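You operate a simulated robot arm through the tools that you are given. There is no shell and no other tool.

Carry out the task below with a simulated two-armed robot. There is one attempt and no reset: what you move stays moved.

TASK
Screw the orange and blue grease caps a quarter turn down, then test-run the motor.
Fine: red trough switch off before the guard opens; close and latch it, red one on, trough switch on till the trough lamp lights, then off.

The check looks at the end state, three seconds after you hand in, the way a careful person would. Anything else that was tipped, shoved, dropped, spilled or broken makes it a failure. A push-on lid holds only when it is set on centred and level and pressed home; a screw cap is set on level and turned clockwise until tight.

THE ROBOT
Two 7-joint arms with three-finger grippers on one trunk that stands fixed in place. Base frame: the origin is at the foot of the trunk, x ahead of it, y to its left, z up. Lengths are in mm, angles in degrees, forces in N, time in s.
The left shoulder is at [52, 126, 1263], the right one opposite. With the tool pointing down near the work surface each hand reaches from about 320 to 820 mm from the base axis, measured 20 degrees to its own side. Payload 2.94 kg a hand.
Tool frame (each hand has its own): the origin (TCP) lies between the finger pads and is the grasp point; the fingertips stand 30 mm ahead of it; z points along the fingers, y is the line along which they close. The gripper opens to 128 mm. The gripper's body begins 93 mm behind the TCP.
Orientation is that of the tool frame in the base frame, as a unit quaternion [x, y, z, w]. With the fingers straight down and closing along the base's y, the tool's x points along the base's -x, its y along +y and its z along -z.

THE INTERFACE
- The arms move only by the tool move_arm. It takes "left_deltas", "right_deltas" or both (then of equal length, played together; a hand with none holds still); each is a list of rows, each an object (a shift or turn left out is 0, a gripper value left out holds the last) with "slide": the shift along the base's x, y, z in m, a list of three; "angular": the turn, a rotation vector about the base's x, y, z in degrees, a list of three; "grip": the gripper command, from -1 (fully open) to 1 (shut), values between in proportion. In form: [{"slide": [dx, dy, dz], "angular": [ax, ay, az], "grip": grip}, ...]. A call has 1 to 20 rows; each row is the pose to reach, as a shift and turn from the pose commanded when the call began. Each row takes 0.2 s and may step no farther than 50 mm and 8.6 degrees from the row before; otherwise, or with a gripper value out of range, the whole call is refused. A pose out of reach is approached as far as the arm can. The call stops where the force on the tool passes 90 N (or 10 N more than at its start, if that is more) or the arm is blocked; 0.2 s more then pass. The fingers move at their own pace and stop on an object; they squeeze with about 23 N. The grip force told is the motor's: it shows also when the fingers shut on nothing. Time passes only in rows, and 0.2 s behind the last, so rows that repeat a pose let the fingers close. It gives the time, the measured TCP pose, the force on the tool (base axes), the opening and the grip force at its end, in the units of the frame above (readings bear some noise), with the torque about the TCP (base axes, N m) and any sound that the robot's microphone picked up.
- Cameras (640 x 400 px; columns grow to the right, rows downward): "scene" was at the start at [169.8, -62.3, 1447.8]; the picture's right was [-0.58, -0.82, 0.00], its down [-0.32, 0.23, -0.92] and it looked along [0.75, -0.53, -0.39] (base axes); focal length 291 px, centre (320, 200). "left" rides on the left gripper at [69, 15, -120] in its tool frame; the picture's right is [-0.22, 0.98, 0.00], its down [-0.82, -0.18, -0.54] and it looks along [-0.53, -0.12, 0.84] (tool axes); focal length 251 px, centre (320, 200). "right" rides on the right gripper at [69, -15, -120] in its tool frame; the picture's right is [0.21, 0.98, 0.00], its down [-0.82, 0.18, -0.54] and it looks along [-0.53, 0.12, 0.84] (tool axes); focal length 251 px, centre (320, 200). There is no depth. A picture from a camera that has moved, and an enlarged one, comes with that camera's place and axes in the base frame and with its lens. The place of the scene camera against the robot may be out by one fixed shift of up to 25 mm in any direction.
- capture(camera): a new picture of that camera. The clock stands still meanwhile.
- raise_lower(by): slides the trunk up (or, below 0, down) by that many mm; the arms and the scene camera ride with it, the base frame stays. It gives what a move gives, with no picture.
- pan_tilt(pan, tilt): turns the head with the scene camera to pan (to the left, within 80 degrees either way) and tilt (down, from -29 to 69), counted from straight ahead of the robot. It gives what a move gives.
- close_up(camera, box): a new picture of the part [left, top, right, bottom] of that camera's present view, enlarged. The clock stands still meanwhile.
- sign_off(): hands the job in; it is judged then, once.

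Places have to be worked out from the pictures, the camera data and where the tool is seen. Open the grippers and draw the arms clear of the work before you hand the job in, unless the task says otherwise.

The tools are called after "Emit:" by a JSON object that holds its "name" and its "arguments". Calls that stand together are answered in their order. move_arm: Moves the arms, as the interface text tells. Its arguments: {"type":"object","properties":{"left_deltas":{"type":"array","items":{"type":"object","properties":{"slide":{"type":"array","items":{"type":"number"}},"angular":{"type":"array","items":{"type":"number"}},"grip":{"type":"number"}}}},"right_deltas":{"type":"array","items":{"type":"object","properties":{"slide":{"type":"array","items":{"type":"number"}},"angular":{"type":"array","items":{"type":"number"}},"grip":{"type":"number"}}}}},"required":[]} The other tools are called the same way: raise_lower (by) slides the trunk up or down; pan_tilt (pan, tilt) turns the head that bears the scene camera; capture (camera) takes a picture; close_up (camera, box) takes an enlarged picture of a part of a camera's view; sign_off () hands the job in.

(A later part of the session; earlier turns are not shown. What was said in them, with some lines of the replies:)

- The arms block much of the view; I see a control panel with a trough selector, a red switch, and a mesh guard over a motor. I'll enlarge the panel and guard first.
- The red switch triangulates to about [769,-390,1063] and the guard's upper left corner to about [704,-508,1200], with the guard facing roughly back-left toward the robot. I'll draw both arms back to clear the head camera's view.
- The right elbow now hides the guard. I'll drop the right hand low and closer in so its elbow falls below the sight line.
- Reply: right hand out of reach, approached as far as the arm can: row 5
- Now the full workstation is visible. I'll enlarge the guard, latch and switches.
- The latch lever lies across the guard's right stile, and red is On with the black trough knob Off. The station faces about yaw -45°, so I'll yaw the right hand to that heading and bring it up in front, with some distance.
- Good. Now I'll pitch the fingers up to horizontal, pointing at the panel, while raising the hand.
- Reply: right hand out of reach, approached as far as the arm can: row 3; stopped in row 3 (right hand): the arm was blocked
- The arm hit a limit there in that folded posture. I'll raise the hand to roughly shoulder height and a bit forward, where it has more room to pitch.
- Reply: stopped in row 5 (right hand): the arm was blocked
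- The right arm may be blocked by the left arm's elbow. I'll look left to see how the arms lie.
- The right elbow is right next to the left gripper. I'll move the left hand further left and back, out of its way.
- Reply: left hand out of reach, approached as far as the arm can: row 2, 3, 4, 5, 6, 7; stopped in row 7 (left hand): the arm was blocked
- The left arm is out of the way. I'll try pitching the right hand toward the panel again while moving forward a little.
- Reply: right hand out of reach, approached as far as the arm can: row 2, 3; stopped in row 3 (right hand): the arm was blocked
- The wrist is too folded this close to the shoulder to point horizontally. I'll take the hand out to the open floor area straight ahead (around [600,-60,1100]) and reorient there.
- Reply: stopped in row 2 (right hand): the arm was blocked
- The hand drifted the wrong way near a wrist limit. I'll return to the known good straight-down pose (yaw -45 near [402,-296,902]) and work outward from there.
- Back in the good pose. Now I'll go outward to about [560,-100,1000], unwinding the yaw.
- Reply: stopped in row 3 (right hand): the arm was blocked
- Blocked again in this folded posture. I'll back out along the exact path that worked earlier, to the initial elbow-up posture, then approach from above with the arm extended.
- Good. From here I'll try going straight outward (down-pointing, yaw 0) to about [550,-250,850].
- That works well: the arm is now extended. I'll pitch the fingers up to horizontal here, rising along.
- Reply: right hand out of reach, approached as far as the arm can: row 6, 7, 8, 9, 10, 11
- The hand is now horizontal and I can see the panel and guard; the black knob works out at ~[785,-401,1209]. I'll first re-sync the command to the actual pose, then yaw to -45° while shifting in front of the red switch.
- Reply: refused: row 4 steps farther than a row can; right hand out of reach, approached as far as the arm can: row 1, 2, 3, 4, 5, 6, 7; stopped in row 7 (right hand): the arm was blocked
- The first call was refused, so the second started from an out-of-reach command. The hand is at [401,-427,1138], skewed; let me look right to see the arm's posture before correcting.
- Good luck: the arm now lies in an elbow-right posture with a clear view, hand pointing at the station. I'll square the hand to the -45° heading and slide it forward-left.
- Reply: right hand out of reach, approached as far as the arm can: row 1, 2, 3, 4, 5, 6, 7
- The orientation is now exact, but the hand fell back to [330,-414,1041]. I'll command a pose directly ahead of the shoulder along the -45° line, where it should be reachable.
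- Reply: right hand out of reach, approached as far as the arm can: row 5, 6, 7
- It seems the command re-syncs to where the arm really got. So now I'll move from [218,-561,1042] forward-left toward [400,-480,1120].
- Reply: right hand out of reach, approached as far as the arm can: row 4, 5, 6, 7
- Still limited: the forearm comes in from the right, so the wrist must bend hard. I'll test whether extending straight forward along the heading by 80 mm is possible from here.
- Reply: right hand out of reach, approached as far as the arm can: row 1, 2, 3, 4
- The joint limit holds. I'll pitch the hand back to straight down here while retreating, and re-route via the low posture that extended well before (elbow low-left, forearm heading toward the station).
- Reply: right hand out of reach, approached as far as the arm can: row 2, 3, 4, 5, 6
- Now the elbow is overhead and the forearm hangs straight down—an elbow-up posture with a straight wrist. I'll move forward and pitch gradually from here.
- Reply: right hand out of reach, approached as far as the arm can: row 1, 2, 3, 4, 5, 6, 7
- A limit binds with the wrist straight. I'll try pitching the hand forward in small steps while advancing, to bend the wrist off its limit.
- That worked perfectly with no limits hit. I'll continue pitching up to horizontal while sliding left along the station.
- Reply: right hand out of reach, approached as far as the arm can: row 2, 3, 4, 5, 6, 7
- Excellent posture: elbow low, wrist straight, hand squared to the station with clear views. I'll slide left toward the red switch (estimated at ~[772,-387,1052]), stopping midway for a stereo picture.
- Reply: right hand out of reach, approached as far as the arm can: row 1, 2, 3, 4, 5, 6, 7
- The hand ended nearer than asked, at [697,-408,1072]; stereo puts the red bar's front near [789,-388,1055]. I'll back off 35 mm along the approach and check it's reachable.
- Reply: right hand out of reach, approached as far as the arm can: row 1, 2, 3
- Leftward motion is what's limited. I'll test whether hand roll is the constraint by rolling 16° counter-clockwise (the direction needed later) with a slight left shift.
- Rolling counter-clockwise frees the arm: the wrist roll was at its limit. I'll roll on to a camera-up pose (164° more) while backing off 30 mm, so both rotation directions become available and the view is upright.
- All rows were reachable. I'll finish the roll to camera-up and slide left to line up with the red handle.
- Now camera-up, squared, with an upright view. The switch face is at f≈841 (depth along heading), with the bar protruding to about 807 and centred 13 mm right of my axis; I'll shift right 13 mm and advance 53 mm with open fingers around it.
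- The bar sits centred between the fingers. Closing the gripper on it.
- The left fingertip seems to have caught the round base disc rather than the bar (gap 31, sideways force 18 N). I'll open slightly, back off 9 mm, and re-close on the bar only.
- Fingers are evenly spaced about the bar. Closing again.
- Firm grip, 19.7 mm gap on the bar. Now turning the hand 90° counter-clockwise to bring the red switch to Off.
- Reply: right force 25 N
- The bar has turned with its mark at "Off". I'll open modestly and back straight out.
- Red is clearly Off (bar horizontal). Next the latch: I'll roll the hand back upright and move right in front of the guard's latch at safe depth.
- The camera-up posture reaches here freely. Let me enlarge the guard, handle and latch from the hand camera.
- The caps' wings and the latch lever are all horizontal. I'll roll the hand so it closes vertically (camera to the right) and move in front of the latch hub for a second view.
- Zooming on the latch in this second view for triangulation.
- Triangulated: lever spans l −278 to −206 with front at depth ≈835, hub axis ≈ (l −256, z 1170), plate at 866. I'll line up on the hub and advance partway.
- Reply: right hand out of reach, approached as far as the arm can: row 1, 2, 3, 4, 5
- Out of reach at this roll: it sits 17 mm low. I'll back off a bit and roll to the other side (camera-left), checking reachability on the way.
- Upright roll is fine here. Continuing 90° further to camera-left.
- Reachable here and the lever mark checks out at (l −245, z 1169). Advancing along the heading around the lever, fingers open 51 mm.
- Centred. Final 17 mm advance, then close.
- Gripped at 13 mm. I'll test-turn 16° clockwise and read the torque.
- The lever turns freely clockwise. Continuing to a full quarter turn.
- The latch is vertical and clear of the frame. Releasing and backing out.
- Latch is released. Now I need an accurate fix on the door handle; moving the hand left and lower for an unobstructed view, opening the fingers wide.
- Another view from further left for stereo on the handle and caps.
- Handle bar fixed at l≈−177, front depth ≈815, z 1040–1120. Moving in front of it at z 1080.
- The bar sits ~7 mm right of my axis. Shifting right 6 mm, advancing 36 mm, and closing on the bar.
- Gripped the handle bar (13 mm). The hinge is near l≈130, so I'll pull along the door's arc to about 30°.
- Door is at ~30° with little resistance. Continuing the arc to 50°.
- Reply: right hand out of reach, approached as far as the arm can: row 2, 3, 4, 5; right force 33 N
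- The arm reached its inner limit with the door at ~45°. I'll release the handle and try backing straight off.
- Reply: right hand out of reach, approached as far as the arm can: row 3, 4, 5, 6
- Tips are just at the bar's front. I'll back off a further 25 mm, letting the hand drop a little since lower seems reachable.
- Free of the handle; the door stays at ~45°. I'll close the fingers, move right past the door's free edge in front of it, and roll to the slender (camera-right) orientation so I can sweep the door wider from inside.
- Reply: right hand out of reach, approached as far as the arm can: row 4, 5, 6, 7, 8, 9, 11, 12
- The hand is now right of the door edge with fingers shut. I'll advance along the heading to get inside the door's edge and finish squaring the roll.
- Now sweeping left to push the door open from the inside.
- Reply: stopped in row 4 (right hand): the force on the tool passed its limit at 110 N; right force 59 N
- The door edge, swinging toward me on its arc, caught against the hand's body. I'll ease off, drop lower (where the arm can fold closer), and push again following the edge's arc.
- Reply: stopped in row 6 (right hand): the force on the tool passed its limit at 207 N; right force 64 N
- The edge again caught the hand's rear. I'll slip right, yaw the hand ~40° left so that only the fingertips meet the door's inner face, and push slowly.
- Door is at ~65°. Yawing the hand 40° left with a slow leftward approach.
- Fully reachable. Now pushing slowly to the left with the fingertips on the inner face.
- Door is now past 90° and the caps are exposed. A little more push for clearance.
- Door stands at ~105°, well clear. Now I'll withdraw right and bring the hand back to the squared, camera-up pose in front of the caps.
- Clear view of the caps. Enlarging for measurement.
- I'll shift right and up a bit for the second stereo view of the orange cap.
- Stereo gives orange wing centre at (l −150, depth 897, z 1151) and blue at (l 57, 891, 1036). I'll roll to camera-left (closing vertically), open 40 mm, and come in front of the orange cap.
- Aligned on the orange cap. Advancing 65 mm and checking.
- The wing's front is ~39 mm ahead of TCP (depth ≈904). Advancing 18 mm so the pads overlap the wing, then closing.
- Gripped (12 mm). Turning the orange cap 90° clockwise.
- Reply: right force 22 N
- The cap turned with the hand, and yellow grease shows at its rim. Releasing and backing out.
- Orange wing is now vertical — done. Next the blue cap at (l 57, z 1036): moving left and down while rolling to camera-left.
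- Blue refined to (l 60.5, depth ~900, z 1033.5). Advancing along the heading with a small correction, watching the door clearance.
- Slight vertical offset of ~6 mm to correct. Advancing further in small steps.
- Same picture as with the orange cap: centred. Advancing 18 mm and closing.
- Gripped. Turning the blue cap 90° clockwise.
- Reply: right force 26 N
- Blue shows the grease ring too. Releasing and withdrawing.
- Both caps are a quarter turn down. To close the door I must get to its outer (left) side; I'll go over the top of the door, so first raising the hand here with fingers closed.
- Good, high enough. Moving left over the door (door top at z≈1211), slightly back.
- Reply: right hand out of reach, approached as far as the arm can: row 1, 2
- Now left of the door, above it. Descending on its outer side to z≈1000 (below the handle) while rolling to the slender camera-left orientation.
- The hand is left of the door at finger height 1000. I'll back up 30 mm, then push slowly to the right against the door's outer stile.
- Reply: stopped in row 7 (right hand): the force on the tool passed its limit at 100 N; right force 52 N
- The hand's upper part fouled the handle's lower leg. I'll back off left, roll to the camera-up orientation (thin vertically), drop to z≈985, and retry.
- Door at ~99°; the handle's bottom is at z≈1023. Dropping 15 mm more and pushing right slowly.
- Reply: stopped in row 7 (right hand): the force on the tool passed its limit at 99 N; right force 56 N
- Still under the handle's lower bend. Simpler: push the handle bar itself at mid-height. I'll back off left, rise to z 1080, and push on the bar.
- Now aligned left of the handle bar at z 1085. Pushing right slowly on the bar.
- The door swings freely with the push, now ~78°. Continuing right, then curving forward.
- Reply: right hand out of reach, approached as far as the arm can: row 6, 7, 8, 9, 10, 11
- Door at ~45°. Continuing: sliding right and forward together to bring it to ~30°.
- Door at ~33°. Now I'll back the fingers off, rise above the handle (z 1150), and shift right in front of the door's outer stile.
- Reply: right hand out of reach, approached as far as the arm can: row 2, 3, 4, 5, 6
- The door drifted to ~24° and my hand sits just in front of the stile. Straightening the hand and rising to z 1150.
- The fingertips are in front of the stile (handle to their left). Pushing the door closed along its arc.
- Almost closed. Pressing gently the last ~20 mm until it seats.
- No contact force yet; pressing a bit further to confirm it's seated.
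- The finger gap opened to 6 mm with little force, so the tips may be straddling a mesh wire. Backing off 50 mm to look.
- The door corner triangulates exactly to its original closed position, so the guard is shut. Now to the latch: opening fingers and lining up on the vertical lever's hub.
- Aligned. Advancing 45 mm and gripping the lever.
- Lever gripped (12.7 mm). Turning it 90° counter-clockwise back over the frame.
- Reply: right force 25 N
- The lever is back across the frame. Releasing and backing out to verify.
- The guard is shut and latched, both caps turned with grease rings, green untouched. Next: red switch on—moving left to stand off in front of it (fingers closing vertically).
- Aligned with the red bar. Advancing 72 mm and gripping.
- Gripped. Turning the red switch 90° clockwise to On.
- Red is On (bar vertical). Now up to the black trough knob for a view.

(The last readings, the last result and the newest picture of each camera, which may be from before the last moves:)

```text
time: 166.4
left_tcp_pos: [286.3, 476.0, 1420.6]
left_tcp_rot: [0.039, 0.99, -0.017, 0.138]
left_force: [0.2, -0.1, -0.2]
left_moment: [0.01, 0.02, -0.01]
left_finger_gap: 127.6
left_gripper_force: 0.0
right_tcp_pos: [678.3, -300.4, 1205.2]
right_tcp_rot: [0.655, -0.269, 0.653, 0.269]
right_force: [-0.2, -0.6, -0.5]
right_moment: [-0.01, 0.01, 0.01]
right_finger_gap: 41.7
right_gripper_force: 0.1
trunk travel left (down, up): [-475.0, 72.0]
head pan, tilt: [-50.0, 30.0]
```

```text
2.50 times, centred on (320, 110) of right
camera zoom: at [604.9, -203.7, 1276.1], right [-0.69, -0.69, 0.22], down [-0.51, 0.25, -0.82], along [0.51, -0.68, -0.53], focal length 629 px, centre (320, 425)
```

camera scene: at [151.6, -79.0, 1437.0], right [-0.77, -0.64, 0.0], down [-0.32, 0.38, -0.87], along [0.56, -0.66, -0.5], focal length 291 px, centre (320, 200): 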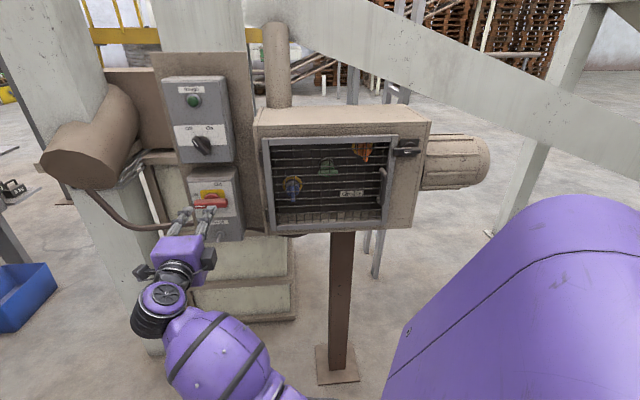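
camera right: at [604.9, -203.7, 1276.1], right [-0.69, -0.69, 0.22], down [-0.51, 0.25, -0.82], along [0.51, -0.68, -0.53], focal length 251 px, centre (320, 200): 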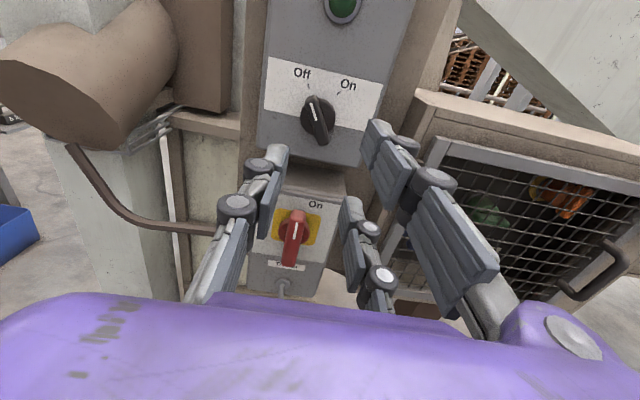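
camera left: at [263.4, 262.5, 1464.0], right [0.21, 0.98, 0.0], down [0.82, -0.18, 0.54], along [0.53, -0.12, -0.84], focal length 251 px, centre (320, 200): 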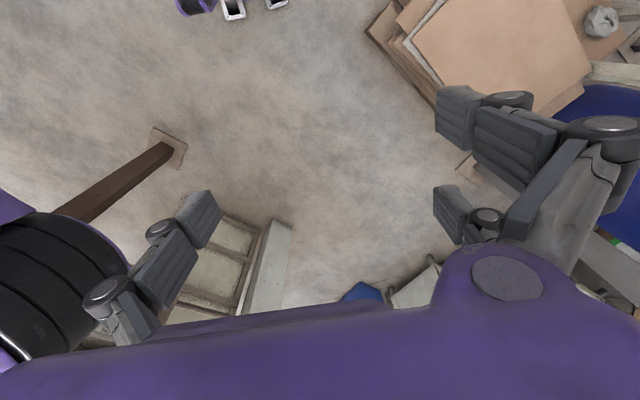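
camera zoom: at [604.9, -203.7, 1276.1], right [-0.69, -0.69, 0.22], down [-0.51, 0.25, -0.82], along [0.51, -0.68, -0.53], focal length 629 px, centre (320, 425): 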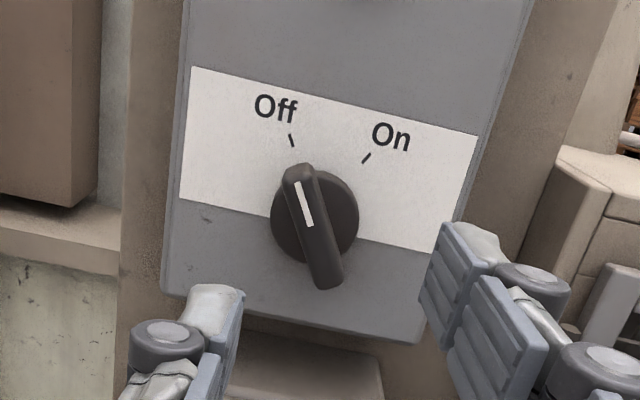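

The knob bar leans ~30° left (Off); I'll roll the hand 30° to match and approach. Estimated bar front at (l 270, depth 828, z 1205).

Emit:
{"name": "move_arm", "arguments": {"right_deltas": [{"slide": [0.014, -0.013, 0], "angular": [-5.3, 5.3, 0]}, {"slide": [0.028, -0.027, 0], "angular": [-10.6, 10.6, 0]}, {"slide": [0.042, -0.04, 0], "angular": [-15.9, 15.9, 0]}, {"slide": [0.0569, -0.0534, 0], "angular": [-21.2, 21.2, 0]}, {"slide": [0.0569, -0.0534, 0], "angular": [-21.2, 21.2, 0]}]}}

Emit:
{"name": "capture", "arguments": {"camera": "right"}}

Emit:
{"name": "close_up", "arguments": {"camera": "scene", "box": [140, 60, 300, 260]}}

```text
time: 167.6
left_tcp_pos: [285.2, 477.6, 1420.6]
left_tcp_rot: [0.038, 0.99, -0.017, 0.138]
left_force: [0.9, -0.2, 0.2]
left_moment: [-0.02, -0.01, -0.03]
left_finger_gap: 128.0
left_gripper_force: 0.0
right_tcp_pos: [735.7, -351.1, 1206.6]
right_tcp_rot: [0.702, -0.091, 0.56, 0.43]
right_force: [0.9, 0.4, 1.1]
right_moment: [0.01, -0.02, -0.01]
right_finger_gap: 41.3
right_gripper_force: 0.0
trunk travel left (down, up): [-475.0, 72.0]
head pan, tilt: [-50.0, 30.0]
```

```text
taken
camera right: at [686.0, -232.6, 1259.5], right [-0.52, -0.52, 0.68], down [-0.78, -0.02, -0.62], along [0.34, -0.85, -0.4], focal length 251 px, centre (320, 200)
```

right: 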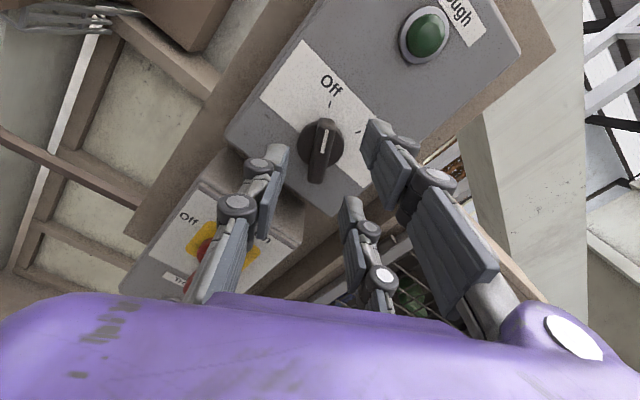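

```text
2.00 times, centred on (220, 160) of scene
camera zoom: at [151.8, -77.9, 1437.0], right [-0.77, -0.64, 0.0], down [-0.32, 0.38, -0.87], along [0.56, -0.66, -0.5], focal length 583 px, centre (520, 280)
```

zoom: 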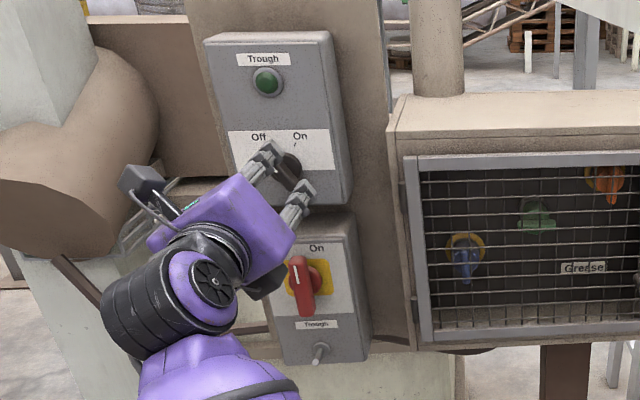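

Bar centred and aligned (front ~58 mm ahead). Advancing 38 mm and gripping.

Emit:
{"name": "move_arm", "arguments": {"right_deltas": [{"slide": [0.014, -0.014, 0]}, {"slide": [0.0269, -0.0269, 0]}, {"slide": [0.0269, -0.0269, 0]}, {"slide": [0.0269, -0.0269, 0], "grip": 1}, {"slide": [0.0269, -0.0269, 0], "grip": 1}, {"slide": [0.0269, -0.0269, 0], "grip": 1}]}}

Emit:
{"name": "capture", "arguments": {"camera": "right"}}

```text
time: 169.0
left_tcp_pos: [285.2, 475.4, 1420.4]
left_tcp_rot: [0.038, 0.99, -0.017, 0.137]
left_force: [-0.1, 1.0, 0.8]
left_moment: [-0.03, 0.0, -0.02]
left_finger_gap: 127.9
left_gripper_force: 0.1
right_tcp_pos: [763.5, -380.5, 1205.7]
right_tcp_rot: [0.702, -0.092, 0.561, 0.43]
right_force: [0.0, -1.4, 2.5]
right_moment: [0.1, 0.08, -0.17]
right_finger_gap: 12.9
right_gripper_force: 39.5
trunk travel left (down, up): [-475.0, 72.0]
head pan, tilt: [-50.0, 30.0]
```

```text
taken
camera right: at [713.1, -261.4, 1259.4], right [-0.52, -0.52, 0.67], down [-0.78, -0.02, -0.62], along [0.34, -0.85, -0.4], focal length 251 px, centre (320, 200)
```

right: 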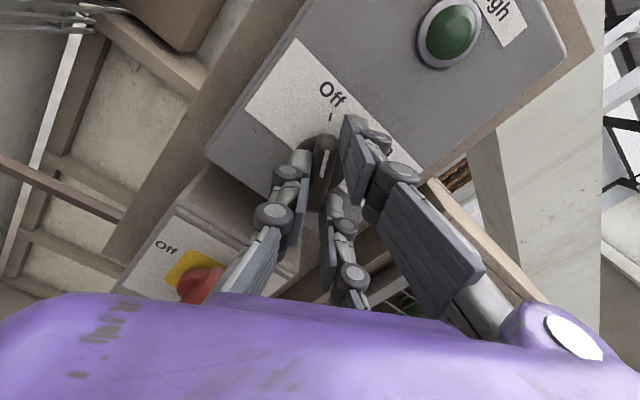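

Gripped (12.9 mm). Turning 60° clockwise to On.

Emit:
{"name": "move_arm", "arguments": {"right_deltas": [{"angular": [5.3, -5.3, 0]}, {"angular": [10.6, -10.6, 0]}, {"angular": [15.9, -15.9, 0]}, {"angular": [21.2, -21.2, 0]}, {"angular": [26.5, -26.5, 0]}, {"angular": [31.8, -31.8, 0]}, {"angular": [37.1, -37.1, 0]}, {"angular": [42.4, -42.4, 0]}, {"angular": [42.4, -42.4, 0]}]}}

Emit:
{"name": "capture", "arguments": {"camera": "right"}}

Emit:
{"name": "close_up", "arguments": {"camera": "scene", "box": [140, 60, 300, 260]}}

```text
time: 171.0
left_tcp_pos: [283.7, 476.0, 1421.6]
left_tcp_rot: [0.038, 0.989, -0.016, 0.139]
left_force: [-0.7, 0.6, -1.3]
left_moment: [0.02, -0.03, 0.0]
left_finger_gap: 128.1
left_gripper_force: 0.0
right_tcp_pos: [761.0, -380.5, 1206.0]
right_tcp_rot: [0.56, -0.43, 0.702, 0.091]
right_force: [-5.4, -6.4, 10.1]
right_moment: [-0.64, -0.5, -0.58]
right_finger_gap: 12.7
right_gripper_force: 39.0
trunk travel left (down, up): [-475.0, 72.0]
head pan, tilt: [-50.0, 30.0]
```

```text
taken
camera right: at [663.0, -311.1, 1274.0], right [-0.67, -0.67, -0.3], down [-0.2, 0.56, -0.8], along [0.71, -0.48, -0.51], focal length 251 px, centre (320, 200)
```

right: 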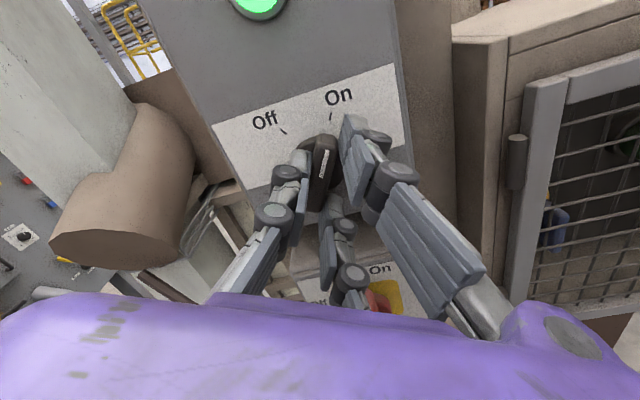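

```text
2.00 times, centred on (220, 160) of scene
camera zoom: at [149.9, -78.9, 1437.2], right [-0.77, -0.64, 0.0], down [-0.32, 0.38, -0.87], along [0.56, -0.66, -0.5], focal length 583 px, centre (520, 280)
```

zoom: 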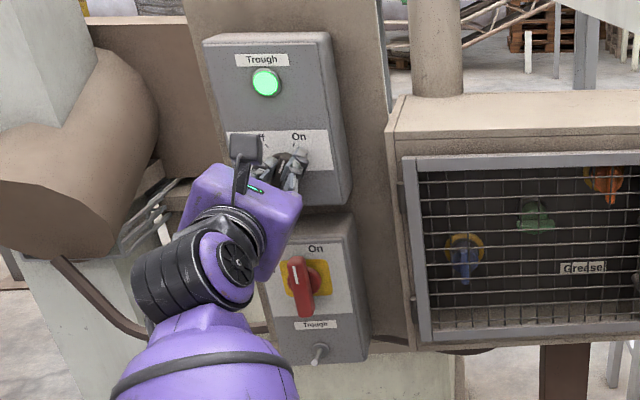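

The trough lamp is lit bright green. Turning the knob back 60° to Off.

Emit:
{"name": "move_arm", "arguments": {"right_deltas": [{"angular": [-5.3, 5.3, 0]}, {"angular": [-10.6, 10.6, 0]}, {"angular": [-15.9, 15.9, 0]}, {"angular": [-21.2, 21.2, 0]}, {"angular": [-26.5, 26.5, 0]}, {"angular": [-31.8, 31.8, 0]}, {"angular": [-37.1, 37.1, 0]}, {"angular": [-42.4, 42.4, 0]}, {"angular": [-43, 43, 0]}, {"angular": [-43, 43, 0]}]}}

Emit:
{"name": "capture", "arguments": {"camera": "right"}}

Emit:
{"name": "close_up", "arguments": {"camera": "scene", "box": [140, 60, 300, 260]}}

```text
time: 173.2
left_tcp_pos: [284.9, 476.5, 1421.5]
left_tcp_rot: [0.039, 0.989, -0.017, 0.138]
left_force: [0.1, -0.4, 0.5]
left_moment: [0.02, -0.02, -0.02]
left_finger_gap: 127.9
left_gripper_force: 0.0
right_tcp_pos: [762.8, -380.1, 1205.8]
right_tcp_rot: [0.701, -0.087, 0.558, 0.434]
right_force: [9.7, -12.0, 21.7]
right_moment: [-0.09, -0.95, 0.1]
right_finger_gap: 12.9
right_gripper_force: 39.7
trunk travel left (down, up): [-475.0, 72.0]
head pan, tilt: [-50.0, 30.0]
```

```text
taken
camera right: at [713.3, -260.8, 1258.3], right [-0.52, -0.52, 0.68], down [-0.79, -0.03, -0.61], along [0.33, -0.86, -0.39], focal length 251 px, centre (320, 200)
```

right: 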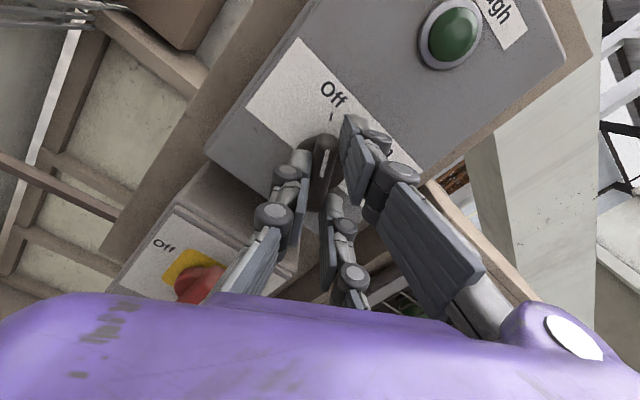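

```text
2.00 times, centred on (220, 160) of scene
camera zoom: at [151.2, -79.3, 1437.1], right [-0.77, -0.64, 0.0], down [-0.32, 0.38, -0.87], along [0.56, -0.66, -0.5], focal length 583 px, centre (520, 280)
```

zoom: 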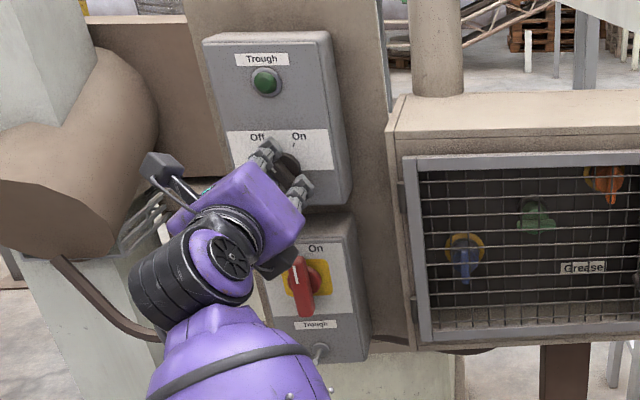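

Lamp is out and the knob is at Off. Releasing and drawing the hand back.

Emit:
{"name": "move_arm", "arguments": {"right_deltas": [{"grip": 0.35}, {"grip": 0.35}, {"slide": [-0.014, 0.014, 0], "grip": 0.35}, {"slide": [-0.04, 0.04, 0], "grip": 0.35}, {"slide": [-0.07, 0.07, 0], "grip": 0}, {"slide": [-0.1, 0.1, 0], "grip": -0.5}, {"slide": [-0.1, 0.1, 0], "grip": -1}, {"slide": [-0.1, 0.1, 0], "grip": -1}]}}

Emit:
{"name": "capture", "arguments": {"camera": "right"}}

Emit:
{"name": "close_up", "arguments": {"camera": "scene", "box": [140, 60, 440, 260]}}

```text
time: 175.0
left_tcp_pos: [284.6, 477.1, 1420.5]
left_tcp_rot: [0.038, 0.99, -0.018, 0.138]
left_force: [-0.4, -0.3, -0.1]
left_moment: [-0.01, -0.03, 0.0]
left_finger_gap: 127.7
left_gripper_force: 0.1
right_tcp_pos: [663.7, -280.6, 1203.9]
right_tcp_rot: [0.702, -0.087, 0.557, 0.434]
right_force: [-0.6, -1.1, 0.3]
right_moment: [0.0, -0.03, -0.01]
right_finger_gap: 128.1
right_gripper_force: 0.0
trunk travel left (down, up): [-475.0, 72.0]
head pan, tilt: [-50.0, 30.0]
```

```text
taken
camera right: at [615.1, -161.1, 1256.8], right [-0.51, -0.52, 0.69], down [-0.79, -0.02, -0.61], along [0.33, -0.86, -0.4], focal length 251 px, centre (320, 200)
```

right: 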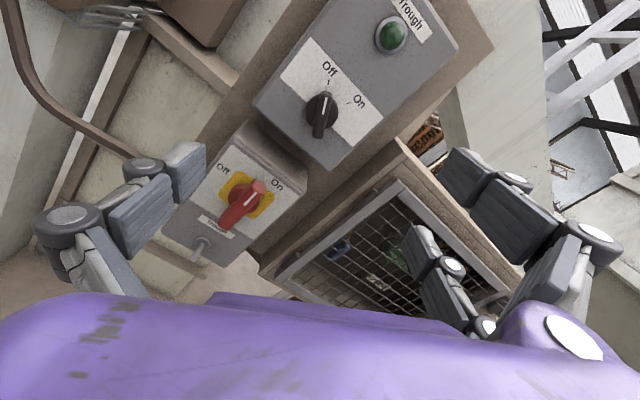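

```text
2.00 times, centred on (290, 160) of scene
camera zoom: at [151.9, -77.9, 1437.0], right [-0.77, -0.64, 0.0], down [-0.32, 0.38, -0.87], along [0.56, -0.66, -0.5], focal length 583 px, centre (380, 280)
```

zoom: 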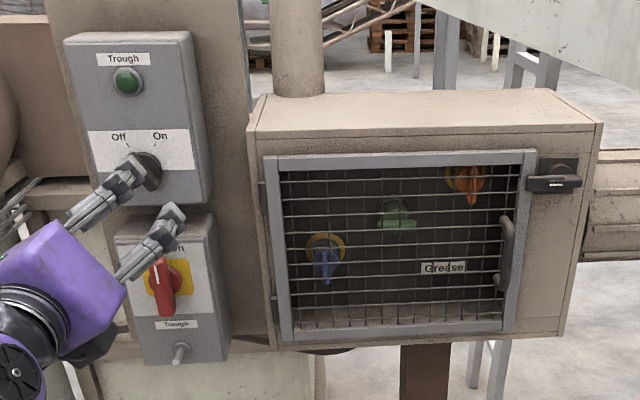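

Everything is in its final state. Drawing the right hand further back and taking a last look at the whole station.

Emit:
{"name": "move_arm", "arguments": {"right_deltas": [{"slide": [-0.01, 0.03, -0.02], "grip": -1}, {"slide": [-0.02, 0.06, -0.04], "grip": -1}, {"slide": [-0.03, 0.09, -0.06], "grip": -1}, {"slide": [-0.04, 0.12, -0.09], "grip": -1}, {"slide": [-0.05, 0.15, -0.12], "grip": -1}, {"slide": [-0.05, 0.15, -0.12], "grip": -1}]}}

Emit:
{"name": "capture", "arguments": {"camera": "scene"}}

Emit:
{"name": "close_up", "arguments": {"camera": "scene", "box": [140, 60, 300, 260]}}

Emit:
{"name": "close_up", "arguments": {"camera": "scene", "box": [250, 100, 440, 250]}}

```text
time: 176.4
left_tcp_pos: [285.0, 477.6, 1420.4]
left_tcp_rot: [0.039, 0.99, -0.017, 0.137]
left_force: [0.6, -0.4, 1.0]
left_moment: [0.03, 0.0, -0.02]
left_finger_gap: 128.0
left_gripper_force: 0.1
right_tcp_pos: [611.6, -130.5, 1083.5]
right_tcp_rot: [0.703, -0.087, 0.557, 0.433]
right_force: [-0.4, 0.3, -0.4]
right_moment: [-0.05, -0.02, 0.02]
right_finger_gap: 128.1
right_gripper_force: 0.0
trunk travel left (down, up): [-475.0, 72.0]
head pan, tilt: [-50.0, 30.0]
```

```text
taken
camera scene: at [152.3, -78.8, 1437.0], right [-0.77, -0.64, 0.0], down [-0.32, 0.38, -0.87], along [0.56, -0.66, -0.5], focal length 291 px, centre (320, 200)
```

scene: 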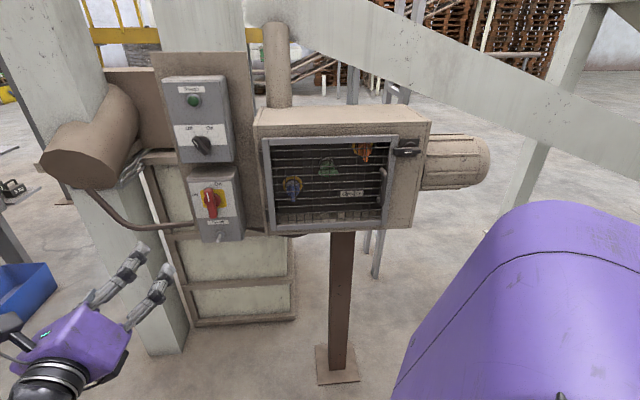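

```text
2.00 times, centred on (220, 160) of scene
camera zoom: at [152.3, -78.8, 1437.0], right [-0.77, -0.64, 0.0], down [-0.32, 0.38, -0.87], along [0.56, -0.66, -0.5], focal length 583 px, centre (520, 280)
```

zoom: 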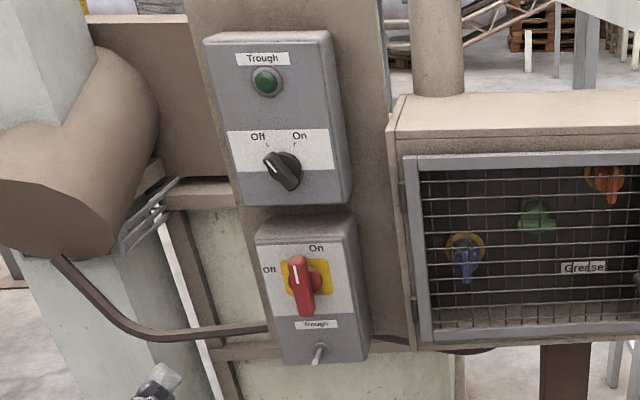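

```text
2.67 times, centred on (345, 175) of scene
camera zoom: at [152.3, -78.8, 1437.0], right [-0.77, -0.64, 0.0], down [-0.32, 0.38, -0.87], along [0.56, -0.66, -0.5], focal length 777 px, centre (253, 267)
```

zoom: 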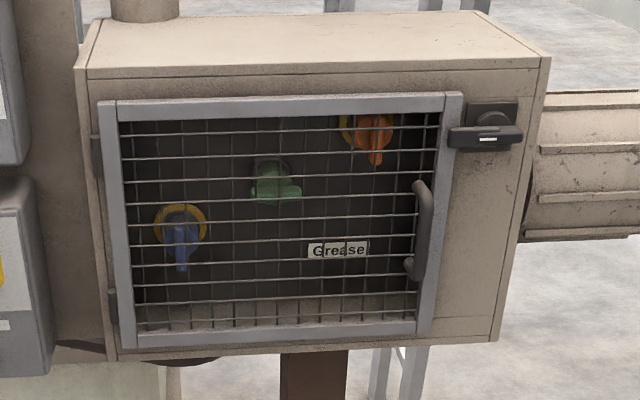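

The guard is shut and latched. The orange and blue caps are a quarter turn down and green is unmoved. Red is On, the trough switch is Off with its lamp out, and both hands are open and clear, so I'm handing in.

Emit:
{"name": "sign_off", "arguments": {}}

```text
The job is handed in.
```

The orange and blue grease caps are each turned a quarter turn clockwise, and the motor test run is done. The job is handed in; I have no result from the check yet.

- **Order:** I turned the red trough switch off before opening the guard. After the caps, I closed and latched the guard and turned the red switch back on. I turned the trough switch on until its lamp lit, then off.
- **Caps:** Both turned caps show a ring of grease at the rim. I did not touch the green cap.
- **End state:** The guard is shut and latched, red is on, the trough switch is off with its lamp out, and both hands are open and clear of the work.
- **Rough moments:** While opening and closing the guard, the hand caught on the door edge and handle a few times. The highest force was about 207 N. In the final pictures the door sits where it started and I could see no damage.
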